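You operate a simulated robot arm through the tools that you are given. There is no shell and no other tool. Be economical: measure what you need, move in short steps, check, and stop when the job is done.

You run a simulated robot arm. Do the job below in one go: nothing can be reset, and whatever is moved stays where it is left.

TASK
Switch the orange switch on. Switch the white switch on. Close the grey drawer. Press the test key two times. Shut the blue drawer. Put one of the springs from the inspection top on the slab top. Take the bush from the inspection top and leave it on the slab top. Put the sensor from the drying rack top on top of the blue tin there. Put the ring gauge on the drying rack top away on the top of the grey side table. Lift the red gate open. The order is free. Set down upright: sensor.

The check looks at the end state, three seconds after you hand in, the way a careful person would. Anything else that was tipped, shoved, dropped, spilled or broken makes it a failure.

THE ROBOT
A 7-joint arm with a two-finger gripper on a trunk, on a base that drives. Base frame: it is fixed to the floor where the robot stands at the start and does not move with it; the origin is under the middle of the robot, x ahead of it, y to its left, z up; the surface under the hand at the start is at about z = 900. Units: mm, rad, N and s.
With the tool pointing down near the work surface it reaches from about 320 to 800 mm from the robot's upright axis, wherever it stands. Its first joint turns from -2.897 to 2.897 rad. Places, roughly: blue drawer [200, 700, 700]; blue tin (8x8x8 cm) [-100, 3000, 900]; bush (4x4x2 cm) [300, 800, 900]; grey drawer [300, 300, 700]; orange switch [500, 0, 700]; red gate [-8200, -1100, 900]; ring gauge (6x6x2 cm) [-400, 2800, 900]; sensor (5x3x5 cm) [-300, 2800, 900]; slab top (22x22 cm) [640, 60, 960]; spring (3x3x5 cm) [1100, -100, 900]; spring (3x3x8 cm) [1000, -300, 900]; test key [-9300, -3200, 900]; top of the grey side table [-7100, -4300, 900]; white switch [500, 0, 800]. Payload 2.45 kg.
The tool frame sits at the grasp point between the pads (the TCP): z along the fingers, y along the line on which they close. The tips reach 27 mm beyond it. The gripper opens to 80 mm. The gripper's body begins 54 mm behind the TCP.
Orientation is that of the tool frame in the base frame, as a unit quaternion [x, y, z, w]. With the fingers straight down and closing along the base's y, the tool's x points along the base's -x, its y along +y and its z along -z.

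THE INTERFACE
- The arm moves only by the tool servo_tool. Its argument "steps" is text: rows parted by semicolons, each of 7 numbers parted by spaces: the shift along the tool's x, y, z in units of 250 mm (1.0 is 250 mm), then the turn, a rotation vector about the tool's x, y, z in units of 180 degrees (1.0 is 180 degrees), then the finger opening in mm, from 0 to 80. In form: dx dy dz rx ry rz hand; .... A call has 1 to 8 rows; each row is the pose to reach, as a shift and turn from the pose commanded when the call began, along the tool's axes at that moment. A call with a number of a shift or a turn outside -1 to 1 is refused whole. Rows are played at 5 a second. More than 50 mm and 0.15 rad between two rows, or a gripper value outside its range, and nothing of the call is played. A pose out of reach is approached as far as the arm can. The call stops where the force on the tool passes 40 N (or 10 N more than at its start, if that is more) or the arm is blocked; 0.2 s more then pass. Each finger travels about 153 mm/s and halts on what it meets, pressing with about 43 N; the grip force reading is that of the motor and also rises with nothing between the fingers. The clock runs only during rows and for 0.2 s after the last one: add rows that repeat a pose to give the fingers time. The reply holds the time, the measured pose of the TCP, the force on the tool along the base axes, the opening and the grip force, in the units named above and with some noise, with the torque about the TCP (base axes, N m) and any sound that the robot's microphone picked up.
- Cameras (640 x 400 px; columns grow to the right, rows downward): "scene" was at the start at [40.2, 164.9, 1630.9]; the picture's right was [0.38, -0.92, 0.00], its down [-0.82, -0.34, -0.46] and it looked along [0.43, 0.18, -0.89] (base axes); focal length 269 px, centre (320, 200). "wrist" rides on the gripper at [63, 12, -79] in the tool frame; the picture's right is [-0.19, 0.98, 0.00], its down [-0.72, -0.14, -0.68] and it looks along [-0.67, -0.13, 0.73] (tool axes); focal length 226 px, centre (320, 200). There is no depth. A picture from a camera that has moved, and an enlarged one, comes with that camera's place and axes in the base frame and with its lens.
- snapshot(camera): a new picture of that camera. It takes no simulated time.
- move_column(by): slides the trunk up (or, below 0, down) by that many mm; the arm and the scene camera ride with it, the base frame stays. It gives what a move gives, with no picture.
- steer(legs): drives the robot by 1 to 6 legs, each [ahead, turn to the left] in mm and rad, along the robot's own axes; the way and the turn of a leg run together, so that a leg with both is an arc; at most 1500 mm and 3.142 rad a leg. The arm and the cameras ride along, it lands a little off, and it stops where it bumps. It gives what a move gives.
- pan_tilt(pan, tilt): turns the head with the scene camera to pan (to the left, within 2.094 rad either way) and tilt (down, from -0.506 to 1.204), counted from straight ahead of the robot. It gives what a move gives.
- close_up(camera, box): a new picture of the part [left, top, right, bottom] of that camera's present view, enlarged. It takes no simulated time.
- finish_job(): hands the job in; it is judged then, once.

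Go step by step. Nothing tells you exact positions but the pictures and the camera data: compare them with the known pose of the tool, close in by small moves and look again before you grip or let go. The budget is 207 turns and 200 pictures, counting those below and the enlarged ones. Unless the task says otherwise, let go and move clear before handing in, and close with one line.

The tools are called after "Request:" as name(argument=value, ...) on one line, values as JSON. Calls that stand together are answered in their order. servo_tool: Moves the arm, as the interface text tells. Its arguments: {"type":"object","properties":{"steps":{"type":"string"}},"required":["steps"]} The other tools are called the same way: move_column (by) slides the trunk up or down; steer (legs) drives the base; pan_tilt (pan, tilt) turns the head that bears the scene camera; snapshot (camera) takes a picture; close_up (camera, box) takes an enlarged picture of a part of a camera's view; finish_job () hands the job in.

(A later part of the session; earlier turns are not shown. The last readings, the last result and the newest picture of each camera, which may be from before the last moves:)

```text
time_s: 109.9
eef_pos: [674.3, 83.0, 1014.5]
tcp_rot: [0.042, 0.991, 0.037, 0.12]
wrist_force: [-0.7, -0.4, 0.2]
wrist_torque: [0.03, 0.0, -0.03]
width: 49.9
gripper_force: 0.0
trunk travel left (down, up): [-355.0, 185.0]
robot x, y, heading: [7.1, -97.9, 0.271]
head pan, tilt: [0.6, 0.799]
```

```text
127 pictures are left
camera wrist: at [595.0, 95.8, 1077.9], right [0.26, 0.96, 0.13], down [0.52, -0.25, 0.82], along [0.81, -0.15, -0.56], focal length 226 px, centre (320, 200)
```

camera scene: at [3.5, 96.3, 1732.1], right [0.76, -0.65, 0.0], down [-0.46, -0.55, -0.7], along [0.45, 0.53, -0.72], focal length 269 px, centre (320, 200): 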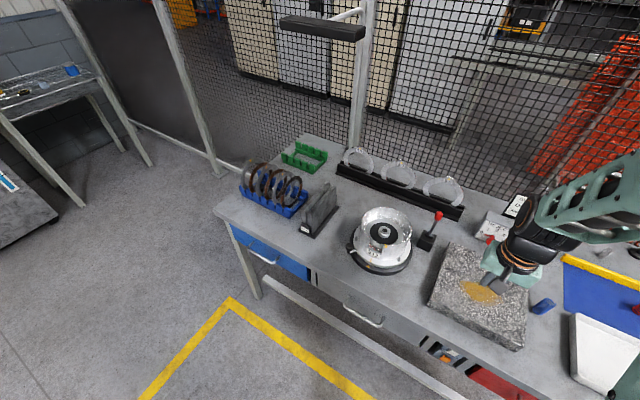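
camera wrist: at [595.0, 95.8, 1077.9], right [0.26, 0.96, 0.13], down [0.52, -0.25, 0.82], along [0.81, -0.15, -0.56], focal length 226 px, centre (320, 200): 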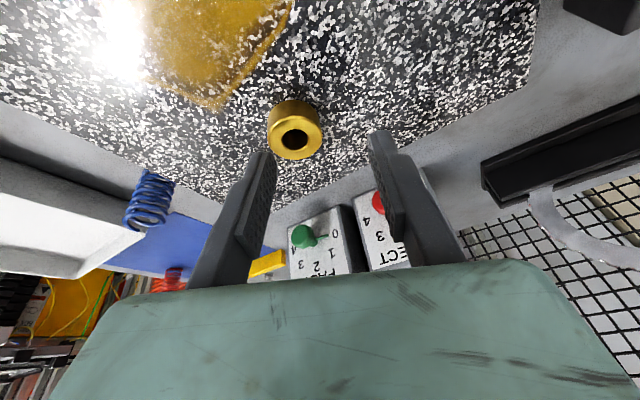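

The bush lies flat on the slab now. Next I examine the blue spring beside the slab.

Request:
close_up(camera="wrist", box=[60, 130, 260, 300])

Request:
servo_tool(steps="0.02 -0.1 -0.15 0 0 -0.02 50; 0.04 -0.2 -0.3 0 0 -0.04 50; 0.06 -0.35 -0.35 0 0 -0.06 50; 0.06 -0.5 -0.35 0 0 -0.06 50; 0.06 -0.6 -0.35 0 0 -0.06 50; 0.06 -0.6 -0.35 0 0 -0.06 50")

Request:
snapshot(camera="wrist")

```text
2.35 times, centred on (160, 215) of wrist
camera zoom: at [595.0, 95.8, 1077.9], right [0.26, 0.96, 0.13], down [0.52, -0.25, 0.82], along [0.81, -0.15, -0.56], focal length 532 px, centre (696, 165)
```

zoom: 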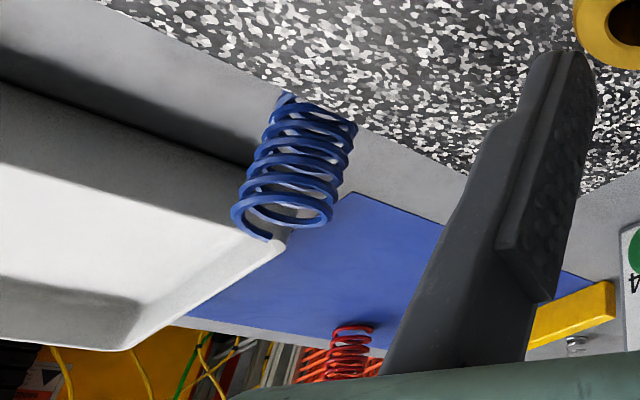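

```text
time_s: 111.3
eef_pos: [627.3, -70.9, 1082.6]
tcp_rot: [-0.05, 0.991, 0.026, 0.122]
wrist_force: [-0.1, -0.1, -0.9]
wrist_torque: [0.01, -0.01, 0.01]
width: 50.0
gripper_force: 0.1
trunk travel left (down, up): [-355.0, 185.0]
robot x, y, heading: [7.4, -100.7, 0.269]
head pan, tilt: [0.6, 0.799]
```

```text
125 pictures are left
camera wrist: at [546.0, -70.3, 1144.4], right [0.08, 0.99, 0.09], down [0.54, -0.12, 0.83], along [0.84, -0.02, -0.55], focal length 226 px, centre (320, 200)
```

wrist: 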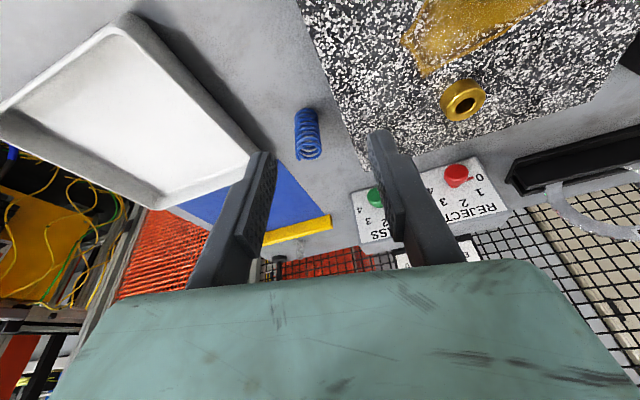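

The blue spring stands upright at about (728, -84), between slab and tray. I move above it with a vertical tool.

Request:
servo_tool(steps="-0.1 -0.036 0.138 0.004 0.026 -0.017 48; -0.2 -0.072 0.276 0.009 0.052 -0.034 48; -0.304 -0.107 0.414 0.013 0.078 -0.05 48; -0.304 -0.107 0.414 0.013 0.078 -0.05 48")

Request:
snapshot(camera="wrist")

```text
time_s: 112.3
eef_pos: [728.9, -85.4, 999.5]
tcp_rot: [-0.129, 0.992, -0.01, 0.004]
wrist_force: [-0.3, -0.4, 0.6]
wrist_torque: [-0.02, -0.01, -0.01]
width: 48.1
gripper_force: 0.2
trunk travel left (down, up): [-355.0, 185.0]
robot x, y, heading: [8.0, -93.8, 0.265]
head pan, tilt: [0.6, 0.799]
```

```text
124 pictures are left
camera wrist: at [664.0, -87.2, 1078.4], right [-0.06, 1.0, -0.02], down [0.72, 0.06, 0.69], along [0.69, 0.03, -0.73], focal length 226 px, centre (320, 200)
```

wrist: 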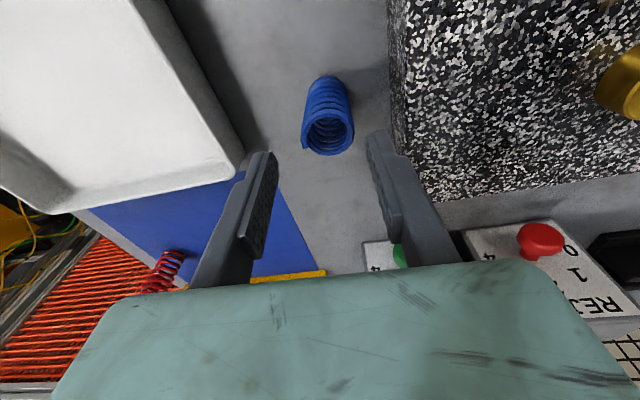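

I adjust a few millimetres and descend over the spring.

Request:
servo_tool(steps="0.016 0.02 0 0 0 0 45; 0.016 0.02 0.08 0 0 0 45; 0.016 0.021 0.16 0 0 0 45; 0.016 0.022 0.25 0 0 0 45; 0.016 0.022 0.25 0 0 0 45")

Request:
snapshot(camera="wrist")

```text
time_s: 113.5
eef_pos: [723.9, -80.7, 938.5]
tcp_rot: [-0.128, 0.992, -0.009, 0.003]
wrist_force: [0.2, 0.5, -0.3]
wrist_torque: [-0.01, 0.04, 0.0]
width: 45.0
gripper_force: 0.1
trunk travel left (down, up): [-355.0, 185.0]
robot x, y, heading: [3.0, -92.6, 0.268]
head pan, tilt: [0.6, 0.799]
```

```text
123 pictures are left
camera wrist: at [659.7, -83.2, 1015.9], right [-0.06, 1.0, -0.02], down [0.72, 0.06, 0.69], along [0.69, 0.03, -0.73], focal length 226 px, centre (320, 200)
```

wrist: 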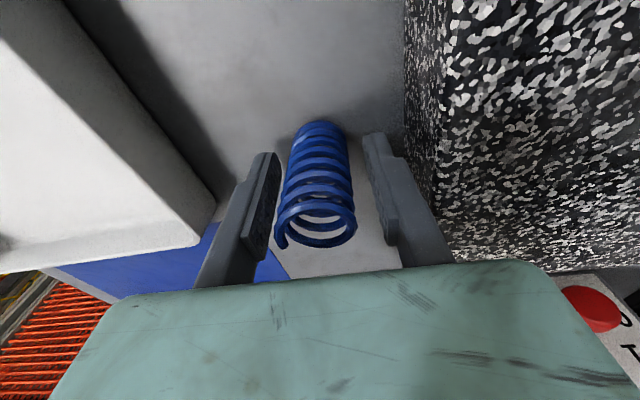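

The spring sits between the fingers. I close and lift a little.

Request:
servo_tool(steps="0 0 0 0 0 0 35; 0 0 0 0 0 0 25; 0 0 0 0 0 0 10; 0 0 0 0 0 0 10; 0 0 -0.08 0 0 0 10; 0 0 -0.16 0 0 0 10; 0 0 -0.3 0 0 0 10; 0 0 -0.42 0 0 0 10")

Request:
snapshot(camera="wrist")

```text
time_s: 115.3
eef_pos: [722.2, -79.6, 1043.1]
tcp_rot: [-0.128, 0.992, -0.011, 0.004]
wrist_force: [0.5, -1.6, 0.2]
wrist_torque: [-0.04, -0.02, -0.02]
width: 27.6
gripper_force: 43.3
trunk travel left (down, up): [-355.0, 185.0]
robot x, y, heading: [5.0, -96.9, 0.27]
head pan, tilt: [0.6, 0.799]
```

```text
122 pictures are left
camera wrist: at [656.5, -82.7, 1122.1], right [-0.06, 1.0, -0.02], down [0.72, 0.06, 0.69], along [0.69, 0.03, -0.73], focal length 226 px, centre (320, 200)
```

wrist: 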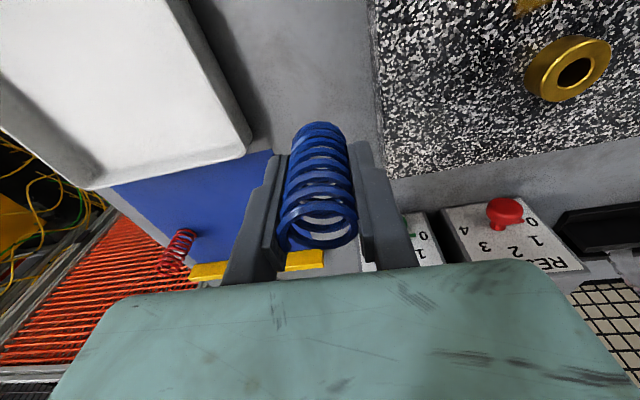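

Spring held. I carry it over the slab's right rear area.

Request:
servo_tool(steps="0.074 0.156 0 0 0 0 10; 0.148 0.312 0 0 0 0 10; 0.148 0.312 0 0 0 0 10; 0.148 0.312 0.07 0 0 0 10; 0.148 0.312 0.14 0 0 0 10; 0.148 0.312 0.14 0 0 0 10")

Request:
snapshot(camera="wrist")

```text
time_s: 116.7
eef_pos: [666.8, -13.0, 1006.1]
tcp_rot: [-0.127, 0.992, -0.01, 0.003]
wrist_force: [-0.5, -0.3, -0.9]
wrist_torque: [-0.01, -0.04, 0.03]
width: 27.5
gripper_force: 42.4
trunk travel left (down, up): [-355.0, 185.0]
robot x, y, heading: [6.3, -95.7, 0.268]
head pan, tilt: [0.6, 0.799]
```

```text
121 pictures are left
camera wrist: at [602.2, -15.0, 1084.9], right [-0.06, 1.0, -0.02], down [0.72, 0.06, 0.69], along [0.69, 0.03, -0.73], focal length 226 px, centre (320, 200)
```

wrist: 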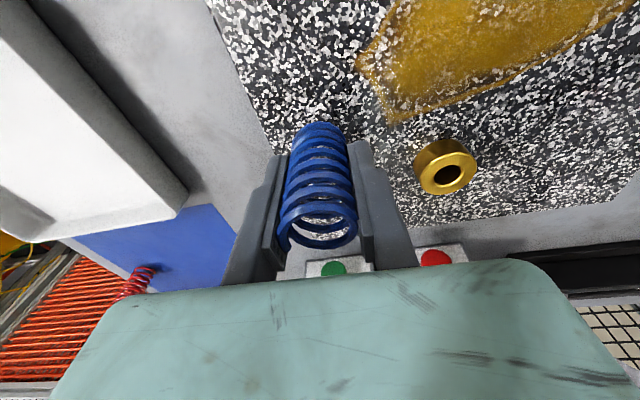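

Clear of the bush and inside the edge. I lower to the slab surface gently and let go.

Request:
servo_tool(steps="0 0 0.012 0 0 0 10; 0 0 0.02 0 0 0 10; 0 0 0.026 0 0 0 10; 0 0 0.026 0 0 0 10")

```text
time_s: 117.7
eef_pos: [667.6, -13.2, 998.8]
tcp_rot: [-0.128, 0.992, -0.01, 0.003]
wrist_force: [-0.4, -0.3, -1.0]
wrist_torque: [0.0, 0.0, -0.02]
width: 27.6
gripper_force: 42.6
trunk travel left (down, up): [-355.0, 185.0]
robot x, y, heading: [7.8, -96.2, 0.272]
head pan, tilt: [0.6, 0.799]
```

Request:
servo_tool(steps="0 0 0.004 0 0 0 10; 0 0 0.008 0 0 0 10; 0 0 0.012 0 0 0 10; 0 0 0.012 0 0 0 10")

Request:
close_up(camera="wrist", box=[220, 80, 420, 210])

```text
time_s: 118.7
eef_pos: [668.1, -12.9, 997.1]
tcp_rot: [-0.128, 0.992, -0.011, 0.003]
wrist_force: [0.5, -1.0, 0.5]
wrist_torque: [-0.02, -0.03, 0.01]
width: 27.7
gripper_force: 42.7
trunk travel left (down, up): [-355.0, 185.0]
robot x, y, heading: [8.3, -94.4, 0.267]
head pan, tilt: [0.6, 0.799]
```

```text
3.08 times, centred on (320, 145) of wrist
camera zoom: at [602.2, -16.3, 1075.2], right [-0.06, 1.0, -0.02], down [0.72, 0.06, 0.69], along [0.69, 0.03, -0.73], focal length 696 px, centre (320, 369)
```

zoom: 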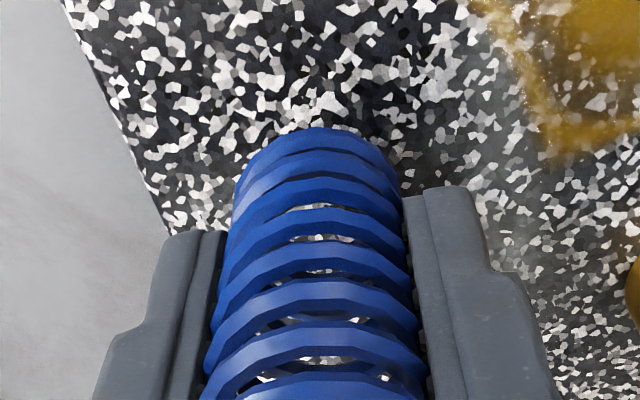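

No contact yet; I continue down in tiny steps.

Request:
servo_tool(steps="0 0 0.006 0 0 0 10; 0 0 0.012 0 0 0 10; 0 0 0.018 0 0 0 10; 0 0 0.018 0 0 0 10")

```text
time_s: 119.7
eef_pos: [667.9, -13.4, 992.3]
tcp_rot: [-0.127, 0.992, -0.011, 0.002]
wrist_force: [0.3, 0.2, -0.3]
wrist_torque: [0.05, -0.02, 0.0]
width: 27.4
gripper_force: 43.4
trunk travel left (down, up): [-355.0, 185.0]
robot x, y, heading: [10.7, -94.2, 0.27]
head pan, tilt: [0.6, 0.799]
```

Request:
servo_tool(steps="0 0 0.006 0 0 0 10; 0 0 0.012 0 0 0 10; 0 0 0.018 0 0 0 10; 0 0 0.024 0 0 0 10; 0 0 0.03 0 0 0 10; 0 0 0.03 0 0 0 10")

Request:
snapshot(camera="wrist")

```text
time_s: 121.1
eef_pos: [668.8, -13.2, 987.1]
tcp_rot: [-0.128, 0.992, -0.01, 0.005]
wrist_force: [0.6, -1.2, 16.9]
wrist_torque: [0.15, 0.07, -0.02]
width: 27.7
gripper_force: 43.3
trunk travel left (down, up): [-355.0, 185.0]
robot x, y, heading: [6.6, -95.2, 0.269]
head pan, tilt: [0.6, 0.799]
```

```text
119 pictures are left
camera wrist: at [602.4, -16.7, 1065.1], right [-0.06, 1.0, -0.02], down [0.72, 0.06, 0.69], along [0.69, 0.03, -0.72], focal length 226 px, centre (320, 200)
```

wrist: 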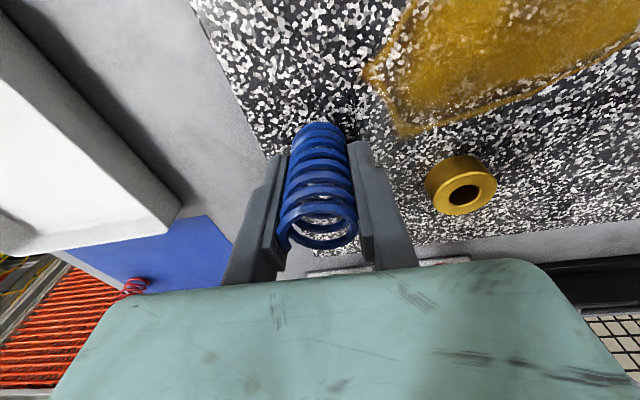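

Contact at 17 N. I ease 1 mm, open, and rise.

Request:
servo_tool(steps="0 0 -0.006 0 0 0 10; 0 0 -0.006 0 0 0 25; 0 0 -0.006 0 0 0 35; 0 0 -0.006 0 0 0 44; 0 0 -0.006 0 0 0 44; 0 0 -0.1 0 0 0 44; 0 0 -0.25 0 0 0 44; 0 0 -0.4 0 0 0 44")

Request:
snapshot(camera="wrist")

```text
time_s: 122.9
eef_pos: [664.4, -12.5, 1086.1]
tcp_rot: [-0.128, 0.992, -0.01, 0.003]
wrist_force: [0.2, -0.2, 1.2]
wrist_torque: [0.02, 0.0, 0.0]
width: 44.1
gripper_force: 0.0
trunk travel left (down, up): [-355.0, 185.0]
robot x, y, heading: [3.4, -93.0, 0.272]
head pan, tilt: [0.6, 0.799]
```

```text
118 pictures are left
camera wrist: at [600.3, -15.1, 1164.4], right [-0.06, 1.0, -0.02], down [0.72, 0.06, 0.69], along [0.69, 0.03, -0.73], focal length 226 px, centre (320, 200)
```

wrist: 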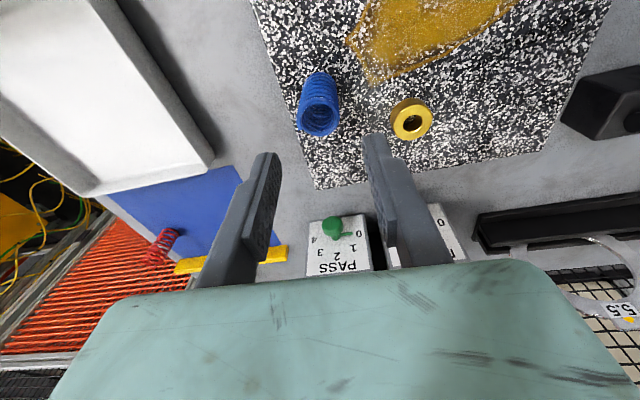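

Spring and bush both rest on the slab. Next the rockers: I retract the arm, back the robot 150 mm, and tilt the tool forward.

Request:
servo_tool(steps="0.19 0 0 0 0 0 30; 0.38 0 0 0 0 0 10; 0.57 0 0 0 0 0 0; 0.76 0 0 0 0 0 0; 0.95 0 0 0 0 0 0; 0.95 0 0 0 0 0 0")

Request:
steer(legs=[[-150, 0]])

Request:
servo_tool(steps="0 0 0 0 -0.042 0 0; 0 0 0 0 -0.084 0 0; 0 0 0 0 -0.126 0 0; 0 0 0 0 -0.168 0 0; 0 0 0 0 -0.21 0 0; 0 0 0 0 -0.25 0 0; 0 0 0 0 -0.25 0 0")

Request:
snapshot(camera="wrist")

```text
time_s: 124.3
eef_pos: [437.7, -74.5, 1084.3]
tcp_rot: [-0.128, 0.992, -0.011, 0.003]
wrist_force: [-0.1, 0.0, -0.8]
wrist_torque: [-0.03, -0.02, 0.03]
width: 0.1
gripper_force: 30.2
trunk travel left (down, up): [-355.0, 185.0]
robot x, y, heading: [7.2, -97.4, 0.269]
head pan, tilt: [0.6, 0.799]
```

```text
time_s: 125.7
eef_pos: [292.1, -115.6, 1085.3]
tcp_rot: [-0.127, 0.992, -0.01, 0.004]
wrist_force: [-0.3, 0.7, 0.7]
wrist_torque: [0.02, -0.04, 0.0]
width: 0.0
gripper_force: 29.6
trunk travel left (down, up): [-355.0, 185.0]
robot x, y, heading: [-138.3, -135.9, 0.263]
head pan, tilt: [0.6, 0.799]
```

```text
time_s: 127.3
eef_pos: [311.6, -117.3, 1077.4]
tcp_rot: [-0.122, 0.915, 0.039, 0.383]
wrist_force: [0.7, -0.4, 1.0]
wrist_torque: [0.05, 0.0, 0.01]
width: 0.0
gripper_force: 29.8
out of reach, approached as far as the arm can: row 5, 6, 7
trunk travel left (down, up): [-355.0, 185.0]
robot x, y, heading: [-136.6, -134.0, 0.27]
head pan, tilt: [0.6, 0.799]
```

```text
117 pictures are left
camera wrist: at [211.5, -130.8, 1087.4], right [-0.12, 0.99, 0.12], down [0.05, -0.11, 0.99], along [0.99, 0.12, -0.04], focal length 226 px, centre (320, 200)
```

wrist: 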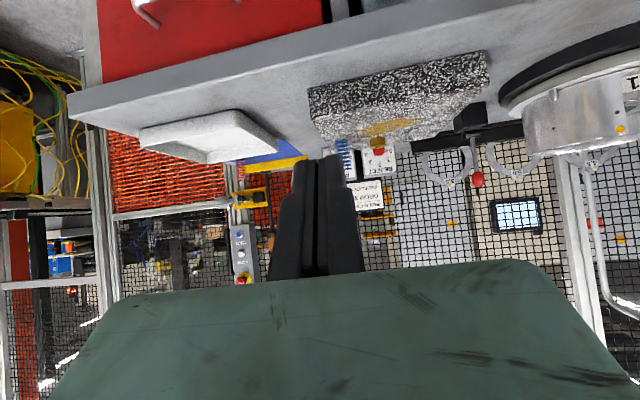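

I lower the trunk to bring the tool in front of the rockers and look.

Request:
move_column(by=-240)

Request:
servo_tool(steps="0 0.18 0 0 0 0 0; 0 0.36 0 0 0 0 0; 0 0.48 0 0 0 0 0; 0 0.48 0 0 0 0 0")

Request:
snapshot(camera="wrist")

```text
time_s: 129.8
eef_pos: [313.0, -118.5, 837.8]
tcp_rot: [-0.122, 0.915, 0.039, 0.383]
wrist_force: [0.3, 0.2, 0.4]
wrist_torque: [-0.02, -0.01, 0.03]
width: 0.0
gripper_force: 30.1
trunk travel left (down, up): [-115.0, 425.0]
robot x, y, heading: [-138.9, -138.3, 0.268]
head pan, tilt: [0.6, 0.799]
```

```text
time_s: 130.8
eef_pos: [294.1, 2.8, 831.3]
tcp_rot: [-0.123, 0.915, 0.039, 0.382]
wrist_force: [0.3, 0.3, -0.1]
wrist_torque: [-0.02, -0.03, -0.05]
width: 0.0
gripper_force: 30.0
out of reach, approached as far as the arm can: row 1, 2, 3, 4
trunk travel left (down, up): [-115.0, 425.0]
robot x, y, heading: [-136.3, -138.6, 0.27]
head pan, tilt: [0.6, 0.799]
```

```text
116 pictures are left
camera wrist: at [193.0, -10.8, 841.1], right [-0.12, 0.99, 0.12], down [0.05, -0.11, 0.99], along [0.99, 0.12, -0.04], focal length 226 px, centre (320, 200)
```

wrist: 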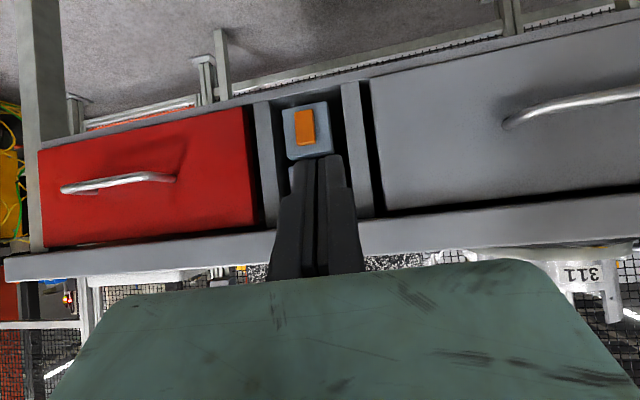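

Request:
close_up(camera="wrist", box=[265, 90, 345, 170])

Request:
pan_tilt(pan=0.2, tilt=0.7)

Request:
snapshot(camera="scene")

```text
5.00 times, centred on (305, 130) of wrist
camera zoom: at [193.0, -10.8, 841.1], right [-0.12, 0.99, 0.12], down [0.05, -0.11, 0.99], along [0.99, 0.12, -0.04], focal length 1130 px, centre (395, 550)
```

zoom: 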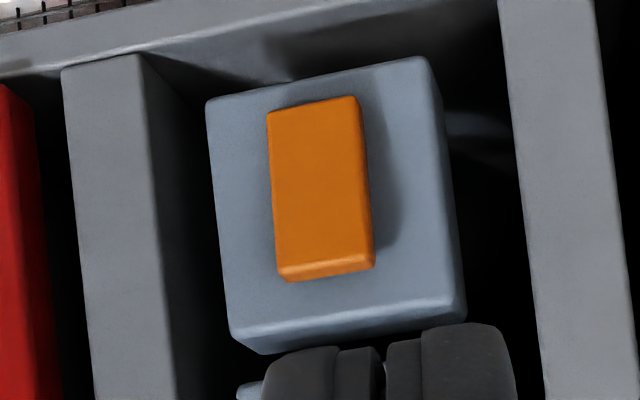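

```text
time_s: 131.7
eef_pos: [294.5, 2.0, 829.9]
tcp_rot: [-0.121, 0.915, 0.038, 0.383]
wrist_force: [-0.3, 0.2, 0.7]
wrist_torque: [0.0, -0.01, 0.01]
width: 0.0
gripper_force: 30.0
trunk travel left (down, up): [-115.0, 425.0]
robot x, y, heading: [-139.6, -132.7, 0.263]
head pan, tilt: [0.201, 0.7]
```

```text
114 pictures are left
camera scene: at [-117.6, 33.3, 1500.3], right [0.45, -0.89, 0.0], down [-0.57, -0.29, -0.76], along [0.68, 0.35, -0.64], focal length 269 px, centre (320, 200)
```

scene: 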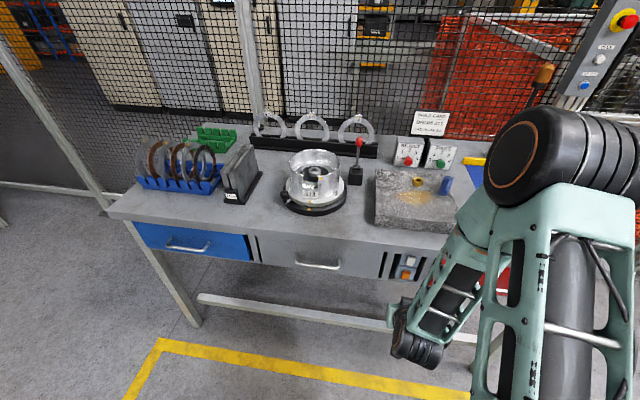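

Request:
close_up(camera="scene", box=[380, 240, 440, 290])

```text
8.00 times, centred on (410, 265) of scene
camera zoom: at [-117.6, 33.3, 1500.3], right [0.45, -0.89, 0.0], down [-0.57, -0.29, -0.76], along [0.68, 0.35, -0.64], focal length 2151 px, centre (-400, -320)
```

zoom: 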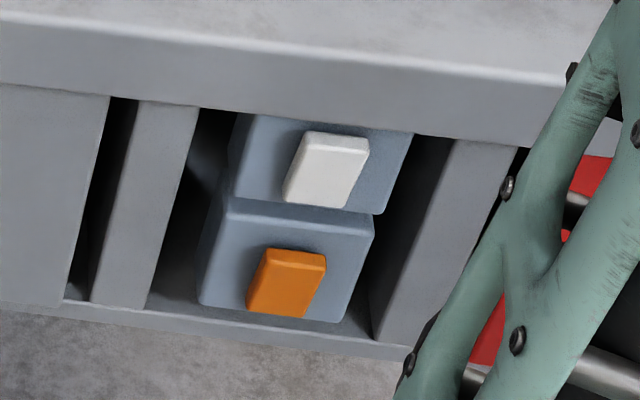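

The rockers have their upper ends sticking out (off): orange spans z≈715–756, white z≈790–830, both near (475, 18). I place the fingertips before the white rocker's upper half.

Request:
servo_tool(steps="-0.13 -0.042 0.113 0 0 0 0; -0.26 -0.084 0.226 0 0 0 0; -0.394 -0.126 0.34 0 0 0 0; -0.394 -0.126 0.34 0 0 0 0")

Request:
snapshot(camera="wrist")

Request:
close_up(camera="scene", box=[350, 220, 450, 300])

```text
time_s: 132.7
eef_pos: [425.7, 4.0, 843.2]
tcp_rot: [-0.122, 0.915, 0.039, 0.382]
wrist_force: [0.5, -0.7, -0.7]
wrist_torque: [0.01, 0.0, 0.0]
width: 0.0
gripper_force: 30.0
trunk travel left (down, up): [-115.0, 425.0]
robot x, y, heading: [-139.0, -136.2, 0.268]
head pan, tilt: [0.201, 0.7]
```

```text
112 pictures are left
camera wrist: at [323.8, -9.1, 852.5], right [-0.12, 0.99, 0.12], down [0.05, -0.11, 0.99], along [0.99, 0.12, -0.04], focal length 226 px, centre (320, 200)
```

wrist: 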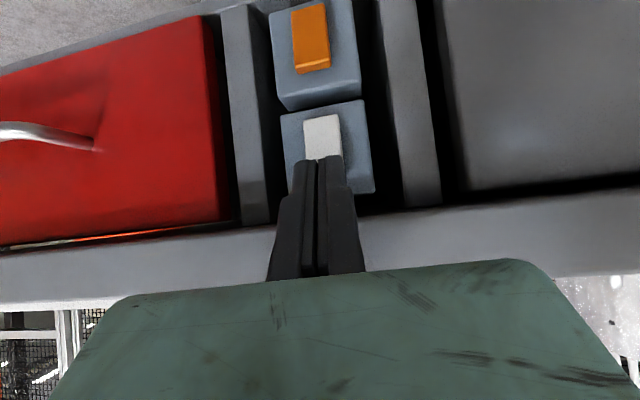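

```text
5.00 times, centred on (400, 260) of scene
camera zoom: at [-117.3, 33.2, 1500.3], right [0.45, -0.89, 0.0], down [-0.58, -0.29, -0.76], along [0.68, 0.35, -0.64], focal length 1344 px, centre (-80, -100)
```

zoom: 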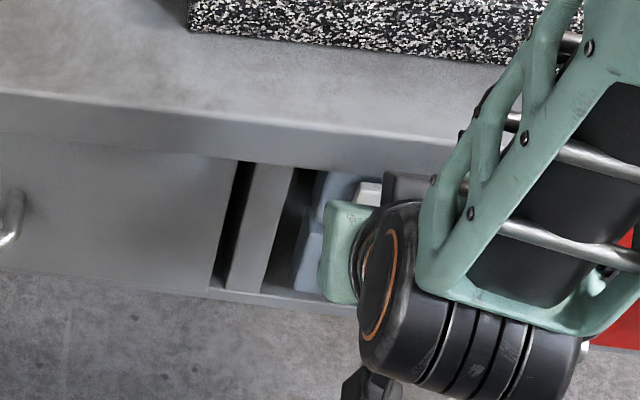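

Tips are right on the white rocker's upper half. I press in slowly.

Request:
servo_tool(steps="-0.014 0 0.0142 0 0 0 0; -0.028 0 0.0284 0 0 0 0; -0.042 0 0.0426 0 0 0 0; -0.056 0 0.0568 0 0 0 0; -0.07 0 0.071 0 0 0 0; -0.084 0 0.0852 0 0 0 0; -0.098 0 0.0994 0 0 0 0; -0.112 0 0.1136 0 0 0 0")

Request:
snapshot(camera="wrist")

```text
time_s: 134.2
eef_pos: [450.7, 11.4, 838.8]
tcp_rot: [-0.122, 0.917, 0.038, 0.377]
wrist_force: [-17.5, -5.9, 8.3]
wrist_torque: [0.05, 0.0, 0.04]
width: 0.0
gripper_force: 29.9
trunk travel left (down, up): [-115.0, 425.0]
robot x, y, heading: [-140.2, -135.6, 0.269]
head pan, tilt: [0.201, 0.7]
heard: click
stopped in row 7: the force on the tool passed its limit at 45 N (the readings are from after the stop); the commanded pose is now the measured one
```

```text
110 pictures are left
camera wrist: at [350.5, -1.8, 849.6], right [-0.12, 0.99, 0.11], down [0.06, -0.11, 0.99], along [0.99, 0.12, -0.05], focal length 226 px, centre (320, 200)
```

wrist: 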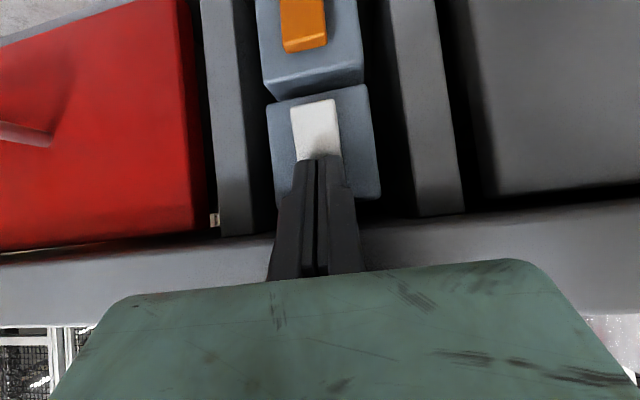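

Click heard: white switched. I back off, go down to the orange rocker, and check.

Request:
servo_tool(steps="0.098 0 -0.099 0 0 0 0; 0.2 0.003 0.004 0 0 0 0; 0.305 0.007 0.107 0 0 0 0; 0.305 0.007 0.107 0 0 0 0")

Request:
snapshot(camera="wrist")

```text
time_s: 135.2
eef_pos: [421.1, 4.2, 763.0]
tcp_rot: [-0.123, 0.917, 0.039, 0.378]
wrist_force: [0.3, -1.2, 0.3]
wrist_torque: [0.03, -0.02, -0.04]
width: 0.0
gripper_force: 29.2
trunk travel left (down, up): [-115.0, 425.0]
robot x, y, heading: [-139.9, -136.6, 0.268]
head pan, tilt: [0.201, 0.7]
```

```text
109 pictures are left
camera wrist: at [319.9, -9.9, 774.5], right [-0.12, 0.99, 0.11], down [0.06, -0.11, 0.99], along [0.99, 0.12, -0.05], focal length 226 px, centre (320, 200)
```

wrist: 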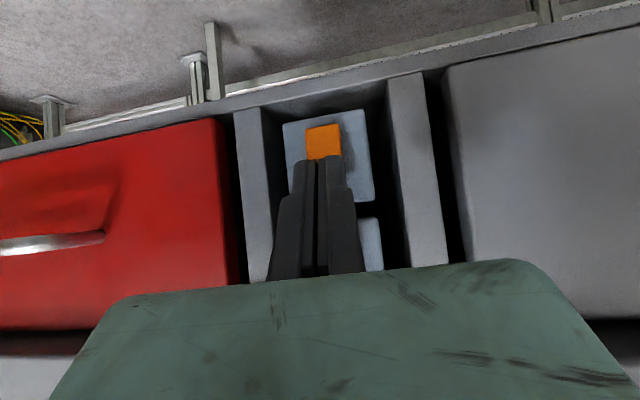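

Same relation to the orange rocker. I press it.

Request:
servo_tool(steps="-0.014 0 0.0142 0 0 0 0; -0.028 0 0.0284 0 0 0 0; -0.042 0 0.0426 0 0 0 0; -0.056 0 0.0568 0 0 0 0; -0.07 0 0.071 0 0 0 0; -0.084 0 0.0852 0 0 0 0; -0.098 0 0.0994 0 0 0 0; -0.112 0 0.1136 0 0 0 0")

Request:
snapshot(camera="wrist")

```text
time_s: 137.1
eef_pos: [451.0, 11.6, 761.7]
tcp_rot: [-0.123, 0.919, 0.038, 0.373]
wrist_force: [-16.3, -3.8, 6.7]
wrist_torque: [0.1, 0.03, 0.05]
width: 0.1
gripper_force: 30.1
trunk travel left (down, up): [-115.0, 425.0]
robot x, y, heading: [-140.8, -133.5, 0.268]
head pan, tilt: [0.201, 0.7]
heard: click
stopped in row 8: the force on the tool passed its limit at 42 N (the readings are from after the stop); the commanded pose is now the measured one
```

```text
108 pictures are left
camera wrist: at [350.5, -1.6, 774.8], right [-0.12, 0.99, 0.11], down [0.07, -0.11, 0.99], along [0.99, 0.12, -0.06], focal length 226 px, centre (320, 200)
```

wrist: 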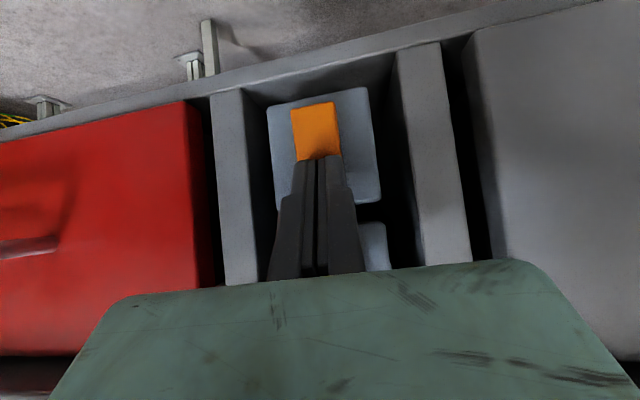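

Click heard for orange too. I withdraw and inspect both rockers.

Request:
servo_tool(steps="0.13 0 -0.13 0 0 0 0; 0.26 0 -0.26 0 0 0 0; 0.39 0 -0.39 0 0 0 0; 0.39 0 -0.39 0 0 0 0")

Request:
close_up(camera="scene", box=[380, 240, 440, 290])

Request:
snapshot(camera="wrist")

```text
time_s: 138.1
eef_pos: [319.4, -22.5, 763.1]
tcp_rot: [-0.123, 0.919, 0.039, 0.374]
wrist_force: [-0.4, 0.1, 0.4]
wrist_torque: [-0.01, -0.02, 0.0]
width: 0.0
gripper_force: 29.8
trunk travel left (down, up): [-115.0, 425.0]
robot x, y, heading: [-139.4, -139.6, 0.264]
head pan, tilt: [0.201, 0.7]
```

```text
8.00 times, centred on (410, 265) of scene
camera zoom: at [-119.1, 32.8, 1500.3], right [0.45, -0.89, 0.0], down [-0.57, -0.29, -0.76], along [0.68, 0.35, -0.64], focal length 2151 px, centre (-400, -320)
```

zoom: 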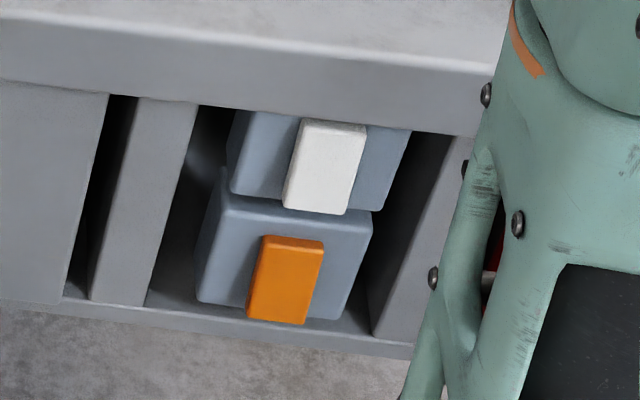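

```text
106 pictures are left
camera wrist: at [219.3, -37.0, 775.7], right [-0.12, 0.99, 0.11], down [0.07, -0.11, 0.99], along [0.99, 0.12, -0.06], focal length 226 px, centre (320, 200)
```

wrist: 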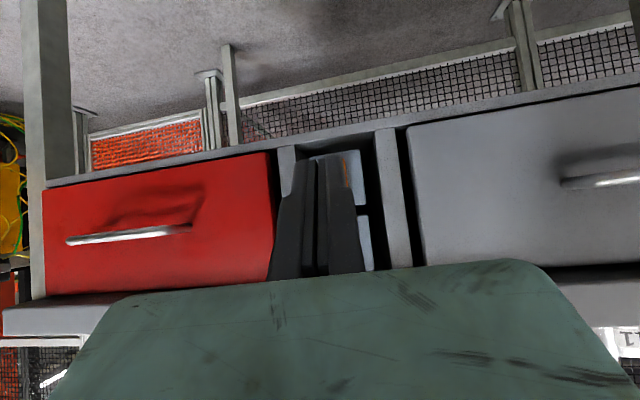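

Both rockers have flipped to on. Next the drying rack: I raise the trunk, set the tool upright, and drive left.

Request:
move_column(by=230)

Request:
servo_tool(steps="0 0 0 0 0.04 0 0; 0 0 0 0 0.08 0 0; 0 0 0 0 0.12 0 0; 0 0 0 0 0.16 0 0; 0 0 0 0 0.2 0 0; 0 0 0 0 0.24 0 0; 0 0 0 0 0.245 0 0")

Request:
steer(legs=[[-250, 0], [0, 1.28], [1200, 0], [1150, 0]])

Request:
pan_tilt(pan=0.35, tilt=0.8)

Request:
snapshot(camera="scene")

Request:
snapshot(camera="wrist")

```text
time_s: 140.5
eef_pos: [320.7, -23.3, 993.4]
tcp_rot: [-0.123, 0.918, 0.038, 0.374]
wrist_force: [-0.3, -0.5, -0.3]
wrist_torque: [0.03, -0.03, 0.01]
width: 0.0
gripper_force: 29.4
trunk travel left (down, up): [-345.0, 195.0]
robot x, y, heading: [-138.9, -135.7, 0.263]
head pan, tilt: [0.201, 0.7]
```

```text
time_s: 142.1
eef_pos: [319.1, -22.3, 994.1]
tcp_rot: [-0.127, 0.992, -0.011, 0.001]
wrist_force: [-0.2, -0.7, -0.8]
wrist_torque: [-0.01, 0.03, 0.0]
width: 0.3
gripper_force: 29.8
trunk travel left (down, up): [-345.0, 195.0]
robot x, y, heading: [-140.6, -138.3, 0.265]
head pan, tilt: [0.201, 0.7]
```

```text
time_s: 158.4
eef_pos: [-278.9, 2627.5, 993.6]
tcp_rot: [-0.689, 0.724, -0.007, 0.007]
wrist_force: [0.3, 1.0, 0.0]
wrist_torque: [0.0, -0.03, -0.01]
width: 0.0
gripper_force: 30.3
trunk travel left (down, up): [-345.0, 195.0]
robot x, y, heading: [-308.5, 2156.4, 1.53]
head pan, tilt: [0.201, 0.7]
```

```text
time_s: 159.1
eef_pos: [-278.3, 2627.5, 993.4]
tcp_rot: [-0.69, 0.724, -0.008, 0.007]
wrist_force: [0.1, -0.4, -0.3]
wrist_torque: [-0.02, -0.03, 0.0]
width: 0.1
gripper_force: 29.4
trunk travel left (down, up): [-345.0, 195.0]
robot x, y, heading: [-309.2, 2152.2, 1.534]
head pan, tilt: [0.351, 0.799]
```

```text
105 pictures are left
camera scene: at [-474.8, 2218.1, 1722.1], right [0.95, 0.31, 0.0], down [0.22, -0.68, -0.7], along [-0.21, 0.66, -0.72], focal length 269 px, centre (320, 200)
```

scene: 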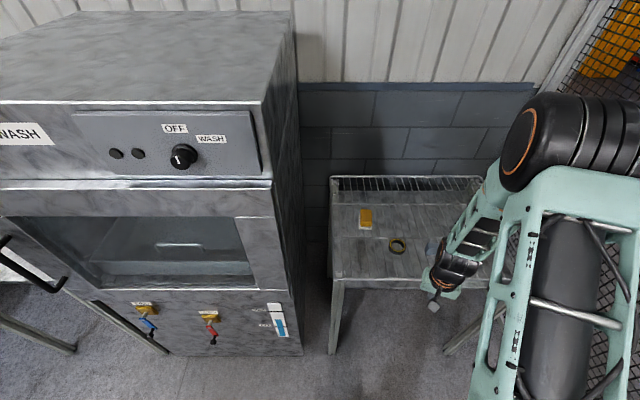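

```text
104 pictures are left
camera wrist: at [-296.1, 2564.6, 1072.4], right [-0.97, 0.24, -0.02], down [0.16, 0.71, 0.68], along [0.18, 0.66, -0.73], focal length 226 px, centre (320, 200)
```

wrist: 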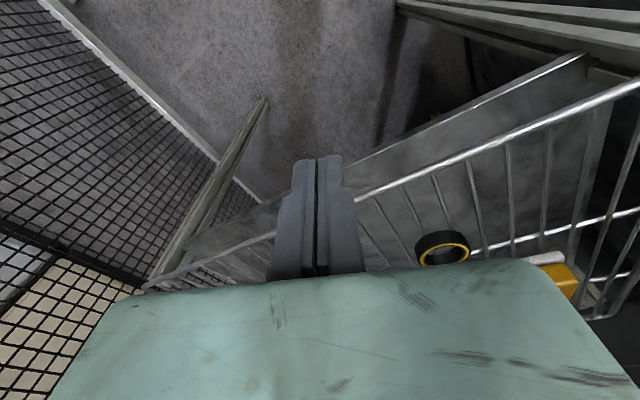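

I see the ring gauge and an orange part on the rack; the tin is hidden by the arm. I raise the tool and look again.

Request:
servo_tool(steps="0 0 -0.18 0 0 0 20; 0 0 -0.36 0 0 0 40; 0.1 0.1 -0.5 0 0 0 60; 0.2 0.2 -0.6 0 0 0 70; 0.3 0.3 -0.7 0 0 0 70; 0.3 0.3 -0.7 0 0 0 70")

Request:
snapshot(camera="wrist")

Request:
snapshot(camera="scene")

```text
time_s: 160.5
eef_pos: [-362.0, 2557.3, 1165.3]
tcp_rot: [-0.689, 0.725, -0.009, 0.008]
wrist_force: [-0.1, 0.3, 0.5]
wrist_torque: [-0.02, 0.02, 0.04]
width: 70.1
gripper_force: 0.0
trunk travel left (down, up): [-345.0, 195.0]
robot x, y, heading: [-309.7, 2155.6, 1.528]
head pan, tilt: [0.351, 0.799]
```

```text
103 pictures are left
camera wrist: at [-378.9, 2495.3, 1245.3], right [-0.97, 0.24, -0.02], down [0.16, 0.71, 0.68], along [0.18, 0.66, -0.73], focal length 226 px, centre (320, 200)
```

wrist: 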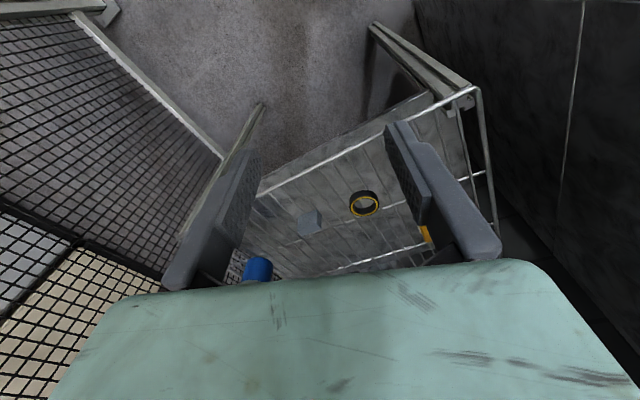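

```text
102 pictures are left
camera scene: at [-474.7, 2218.7, 1722.0], right [0.95, 0.31, 0.0], down [0.22, -0.68, -0.7], along [-0.21, 0.66, -0.72], focal length 269 px, centre (320, 200)
```

scene: 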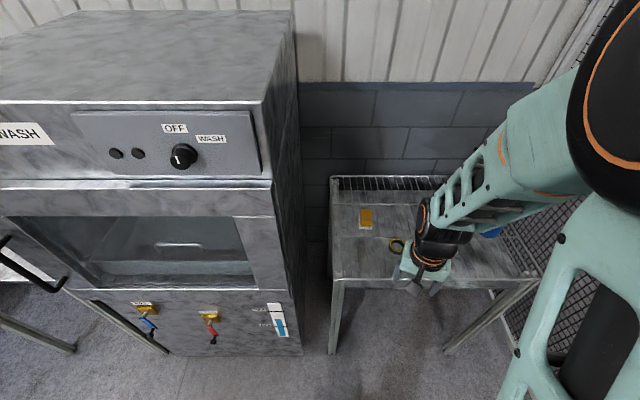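

Grey sensor ≈ (-264, 2842), ring ≈ (-379, 2832), blue tin ≈ (-144, 2869). I zoom in.

Request:
close_up(camera="wrist", box=[230, 150, 420, 275])

```text
3.20 times, centred on (325, 212) of wrist
camera zoom: at [-378.9, 2495.3, 1245.3], right [-0.97, 0.24, -0.02], down [0.16, 0.71, 0.68], along [0.18, 0.66, -0.73], focal length 723 px, centre (304, 160)
```

zoom: 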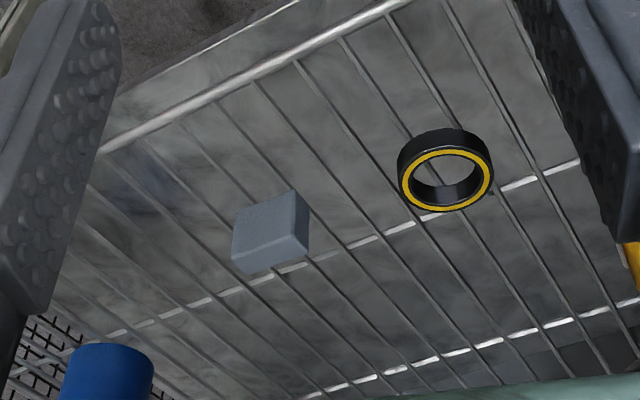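

I bring the hand closer above the sensor to see its orientation.

Request:
servo_tool(steps="-0.158 -0.057 0.071 0 0 0 70; -0.317 -0.114 0.142 0 0 0 70; -0.475 -0.172 0.214 0 0 0 70; -0.634 -0.229 0.285 0 0 0 70; -0.793 -0.286 0.356 0 0 0 70; -0.9 -0.344 0.42 0 0 0 70; -0.9 -0.344 0.42 0 0 0 70")

Request:
snapshot(camera="wrist")

Request:
snapshot(camera="scene")

```text
time_s: 162.1
eef_pos: [-262.0, 2774.5, 1064.4]
tcp_rot: [-0.689, 0.725, -0.008, 0.007]
wrist_force: [-0.2, 0.1, 0.1]
wrist_torque: [0.0, -0.02, 0.0]
width: 69.8
gripper_force: 0.1
trunk travel left (down, up): [-345.0, 195.0]
robot x, y, heading: [-311.3, 2152.4, 1.534]
head pan, tilt: [0.351, 0.799]
```

```text
100 pictures are left
camera wrist: at [-278.4, 2712.1, 1143.4], right [-0.97, 0.24, -0.02], down [0.16, 0.71, 0.68], along [0.18, 0.66, -0.73], focal length 226 px, centre (320, 200)
```

wrist: 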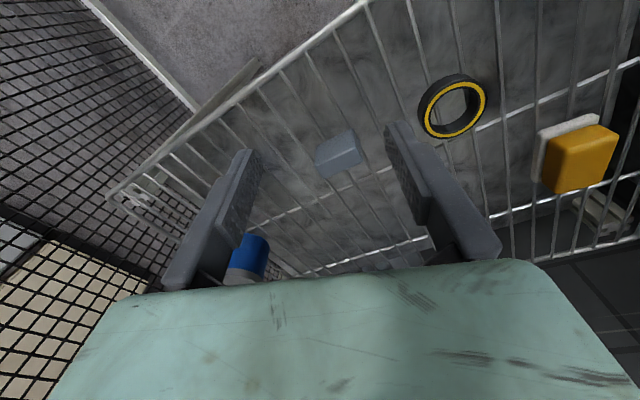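

```text
99 pictures are left
camera scene: at [-475.0, 2217.8, 1722.1], right [0.95, 0.31, 0.0], down [0.22, -0.68, -0.7], along [-0.21, 0.66, -0.72], focal length 269 px, centre (320, 200)
```

scene: 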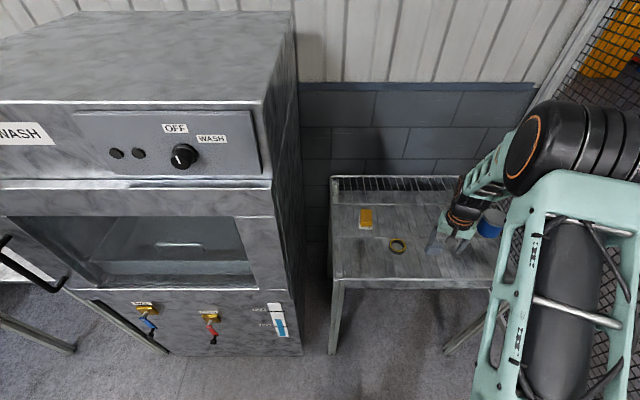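

Request:
close_up(camera="wrist", box=[290, 115, 390, 190])

Request:
close_up(camera="wrist", box=[200, 215, 300, 290])

```text
5.33 times, centred on (340, 152) of wrist
camera zoom: at [-278.4, 2712.1, 1143.4], right [-0.97, 0.24, -0.02], down [0.16, 0.71, 0.68], along [0.18, 0.66, -0.73], focal length 1206 px, centre (213, 453)
```

zoom: 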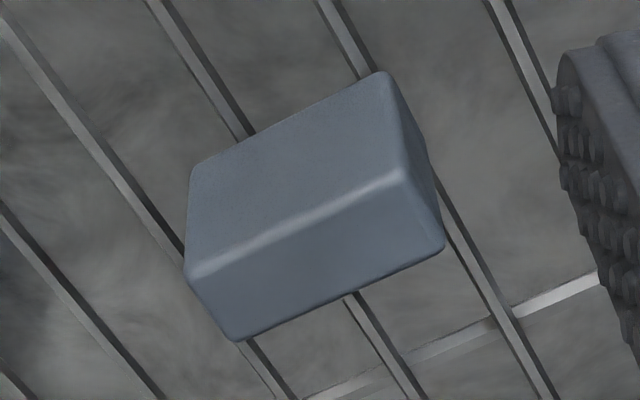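

```text
5.33 times, centred on (250, 252) of wrist
camera zoom: at [-278.4, 2712.1, 1143.4], right [-0.97, 0.24, -0.02], down [0.16, 0.71, 0.68], along [0.18, 0.66, -0.73], focal length 1206 px, centre (693, -80)
```

zoom: 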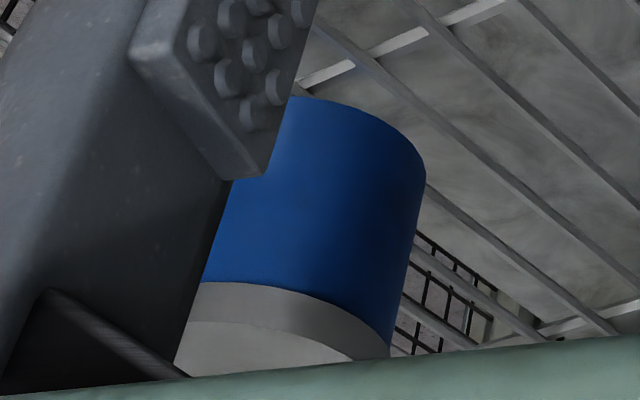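

The sensor is an upright box, about 45×22×42 mm, yawed ~0.25 rad; the tin has a flat lid. I move above the sensor and turn the fingers to its long side.

Request:
servo_tool(steps="-0.1 0.004 0.06 0 0 -0.032 70; -0.2 0.008 0.12 0 0 -0.064 70; -0.306 0.011 0.18 0 0 -0.096 70; -0.306 0.011 0.256 0 0 -0.096 70; -0.306 0.011 0.256 0 0 -0.096 70")

Request:
snapshot(camera="wrist")

```text
time_s: 163.3
eef_pos: [-259.5, 2851.4, 998.3]
tcp_rot: [0.79, -0.613, 0.009, -0.007]
wrist_force: [-0.2, -0.5, -0.7]
wrist_torque: [-0.02, 0.03, 0.01]
width: 69.8
gripper_force: 0.0
trunk travel left (down, up): [-345.0, 195.0]
robot x, y, heading: [-308.1, 2153.1, 1.534]
head pan, tilt: [0.351, 0.799]
```

```text
96 pictures are left
camera wrist: at [-257.7, 2787.2, 1078.7], right [-1.0, -0.06, -0.02], down [-0.06, 0.73, 0.68], along [-0.02, 0.68, -0.73], focal length 226 px, centre (320, 200)
```

wrist: 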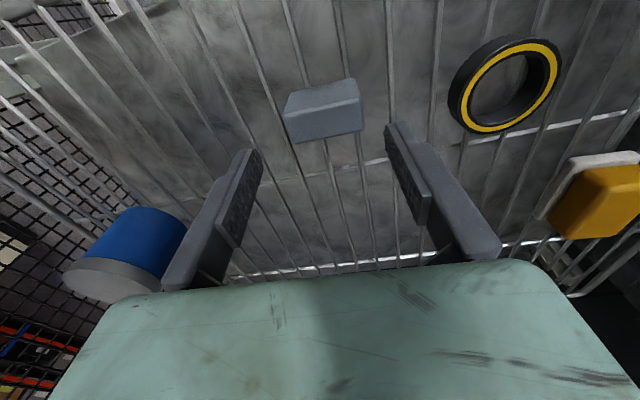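

Alignment is good. I descend over the sensor and close.

Request:
servo_tool(steps="0.004 0.011 0.08 0 0 0 70; 0.004 0.011 0.17 0 0 0 70; 0.004 0.011 0.25 0 0 0 70; 0.004 0.011 0.25 0 0 0 70")

Request:
snapshot(camera="wrist")

```text
time_s: 164.3
eef_pos: [-259.9, 2851.0, 936.1]
tcp_rot: [0.79, -0.613, 0.009, -0.006]
wrist_force: [-0.3, -0.2, -0.6]
wrist_torque: [0.04, -0.01, 0.0]
width: 70.1
gripper_force: 0.1
trunk travel left (down, up): [-345.0, 195.0]
robot x, y, heading: [-309.8, 2154.6, 1.531]
head pan, tilt: [0.351, 0.799]
```

```text
95 pictures are left
camera wrist: at [-257.9, 2786.4, 1017.0], right [-1.0, -0.06, -0.02], down [-0.06, 0.73, 0.68], along [-0.02, 0.68, -0.73], focal length 226 px, centre (320, 200)
```

wrist: 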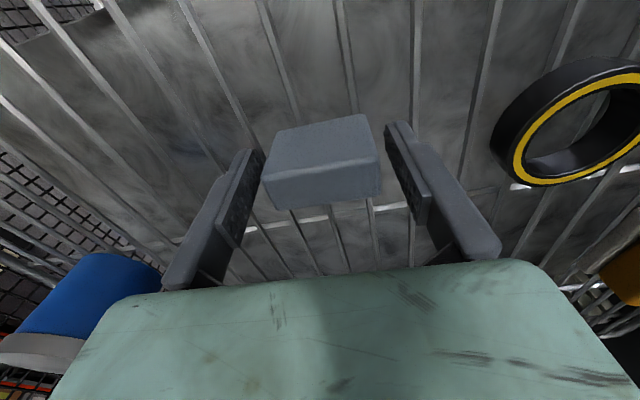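

Request:
servo_tool(steps="0 0 0 0 0 0 55; 0 0 0 0 0 0 40; 0 0 0 0 0 0 30; 0 0 0 0 0 0 30; 0 0 -0.06 0 0 0 30; 0 0 -0.12 0 0 0 30; 0 0 -0.25 0 0 0 30; 0 0 -0.36 0 0 0 30")

Request:
snapshot(camera="wrist")

```text
time_s: 166.1
eef_pos: [-262.5, 2851.0, 1028.3]
tcp_rot: [0.791, -0.612, 0.009, -0.006]
wrist_force: [0.0, 0.1, -0.4]
wrist_torque: [0.02, 0.0, 0.0]
width: 48.9
gripper_force: 42.8
trunk travel left (down, up): [-345.0, 195.0]
robot x, y, heading: [-309.7, 2155.4, 1.531]
head pan, tilt: [0.351, 0.799]
```

```text
94 pictures are left
camera wrist: at [-259.9, 2786.4, 1108.3], right [-1.0, -0.06, -0.02], down [-0.06, 0.73, 0.68], along [-0.02, 0.68, -0.73], focal length 226 px, centre (320, 200)
```

wrist: 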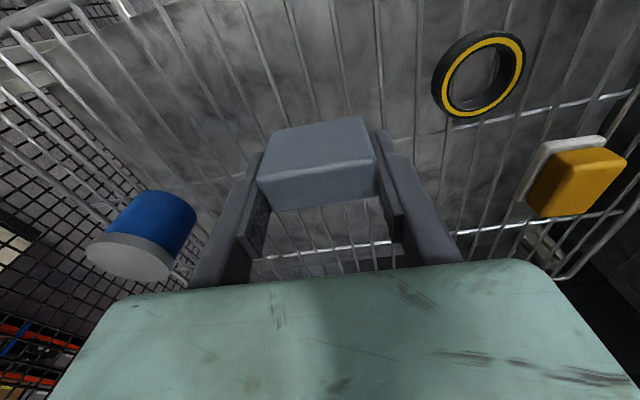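

Sensor held (48.9 mm). The tin is really near (-71, 3005), out of reach from here, so I raise a little and drive closer.

Request:
move_column(by=80)

Request:
steer(legs=[[0, -0.3], [150, 0], [0, 0.3]])

Request:
snapshot(camera="wrist")

Request:
snapshot(camera="scene")

```text
time_s: 167.2
eef_pos: [-261.9, 2852.0, 1108.1]
tcp_rot: [0.79, -0.613, 0.01, -0.005]
wrist_force: [-1.0, 0.3, -0.2]
wrist_torque: [0.0, 0.02, -0.01]
width: 48.8
gripper_force: 43.0
trunk travel left (down, up): [-425.0, 115.0]
robot x, y, heading: [-309.7, 2153.9, 1.532]
head pan, tilt: [0.351, 0.799]
```

```text
time_s: 170.6
eef_pos: [-213.9, 2993.1, 1107.8]
tcp_rot: [0.791, -0.612, 0.009, -0.006]
wrist_force: [1.1, 1.1, -0.5]
wrist_torque: [-0.03, 0.01, 0.0]
width: 48.5
gripper_force: 43.3
trunk travel left (down, up): [-425.0, 115.0]
robot x, y, heading: [-256.7, 2292.3, 1.536]
head pan, tilt: [0.351, 0.799]
```

```text
93 pictures are left
camera wrist: at [-211.2, 2929.0, 1187.7], right [-1.0, -0.06, -0.02], down [-0.06, 0.73, 0.68], along [-0.02, 0.68, -0.73], focal length 226 px, centre (320, 200)
```

wrist: 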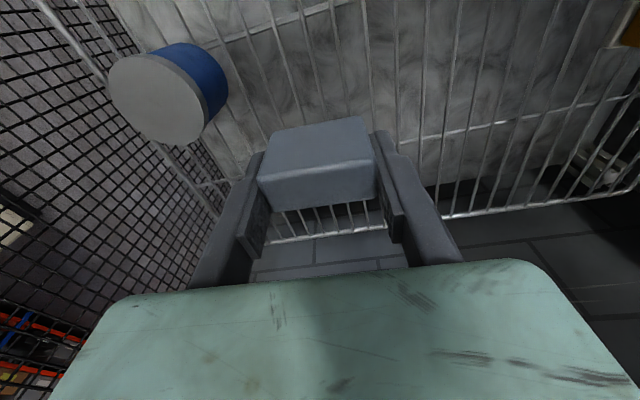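

```text
92 pictures are left
camera scene: at [-425.2, 2359.8, 1802.0], right [0.95, 0.31, 0.0], down [0.22, -0.68, -0.7], along [-0.22, 0.66, -0.72], focal length 269 px, centre (320, 200)
```

scene: 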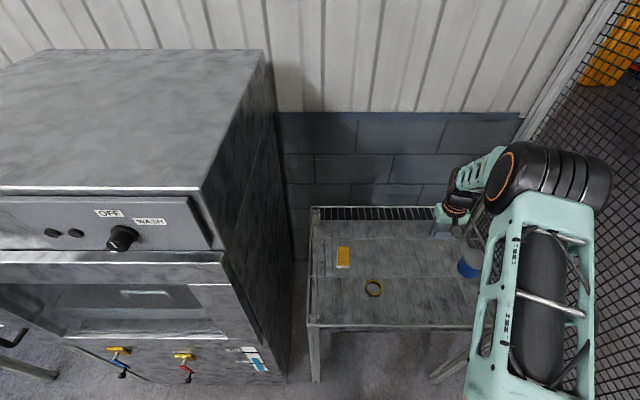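

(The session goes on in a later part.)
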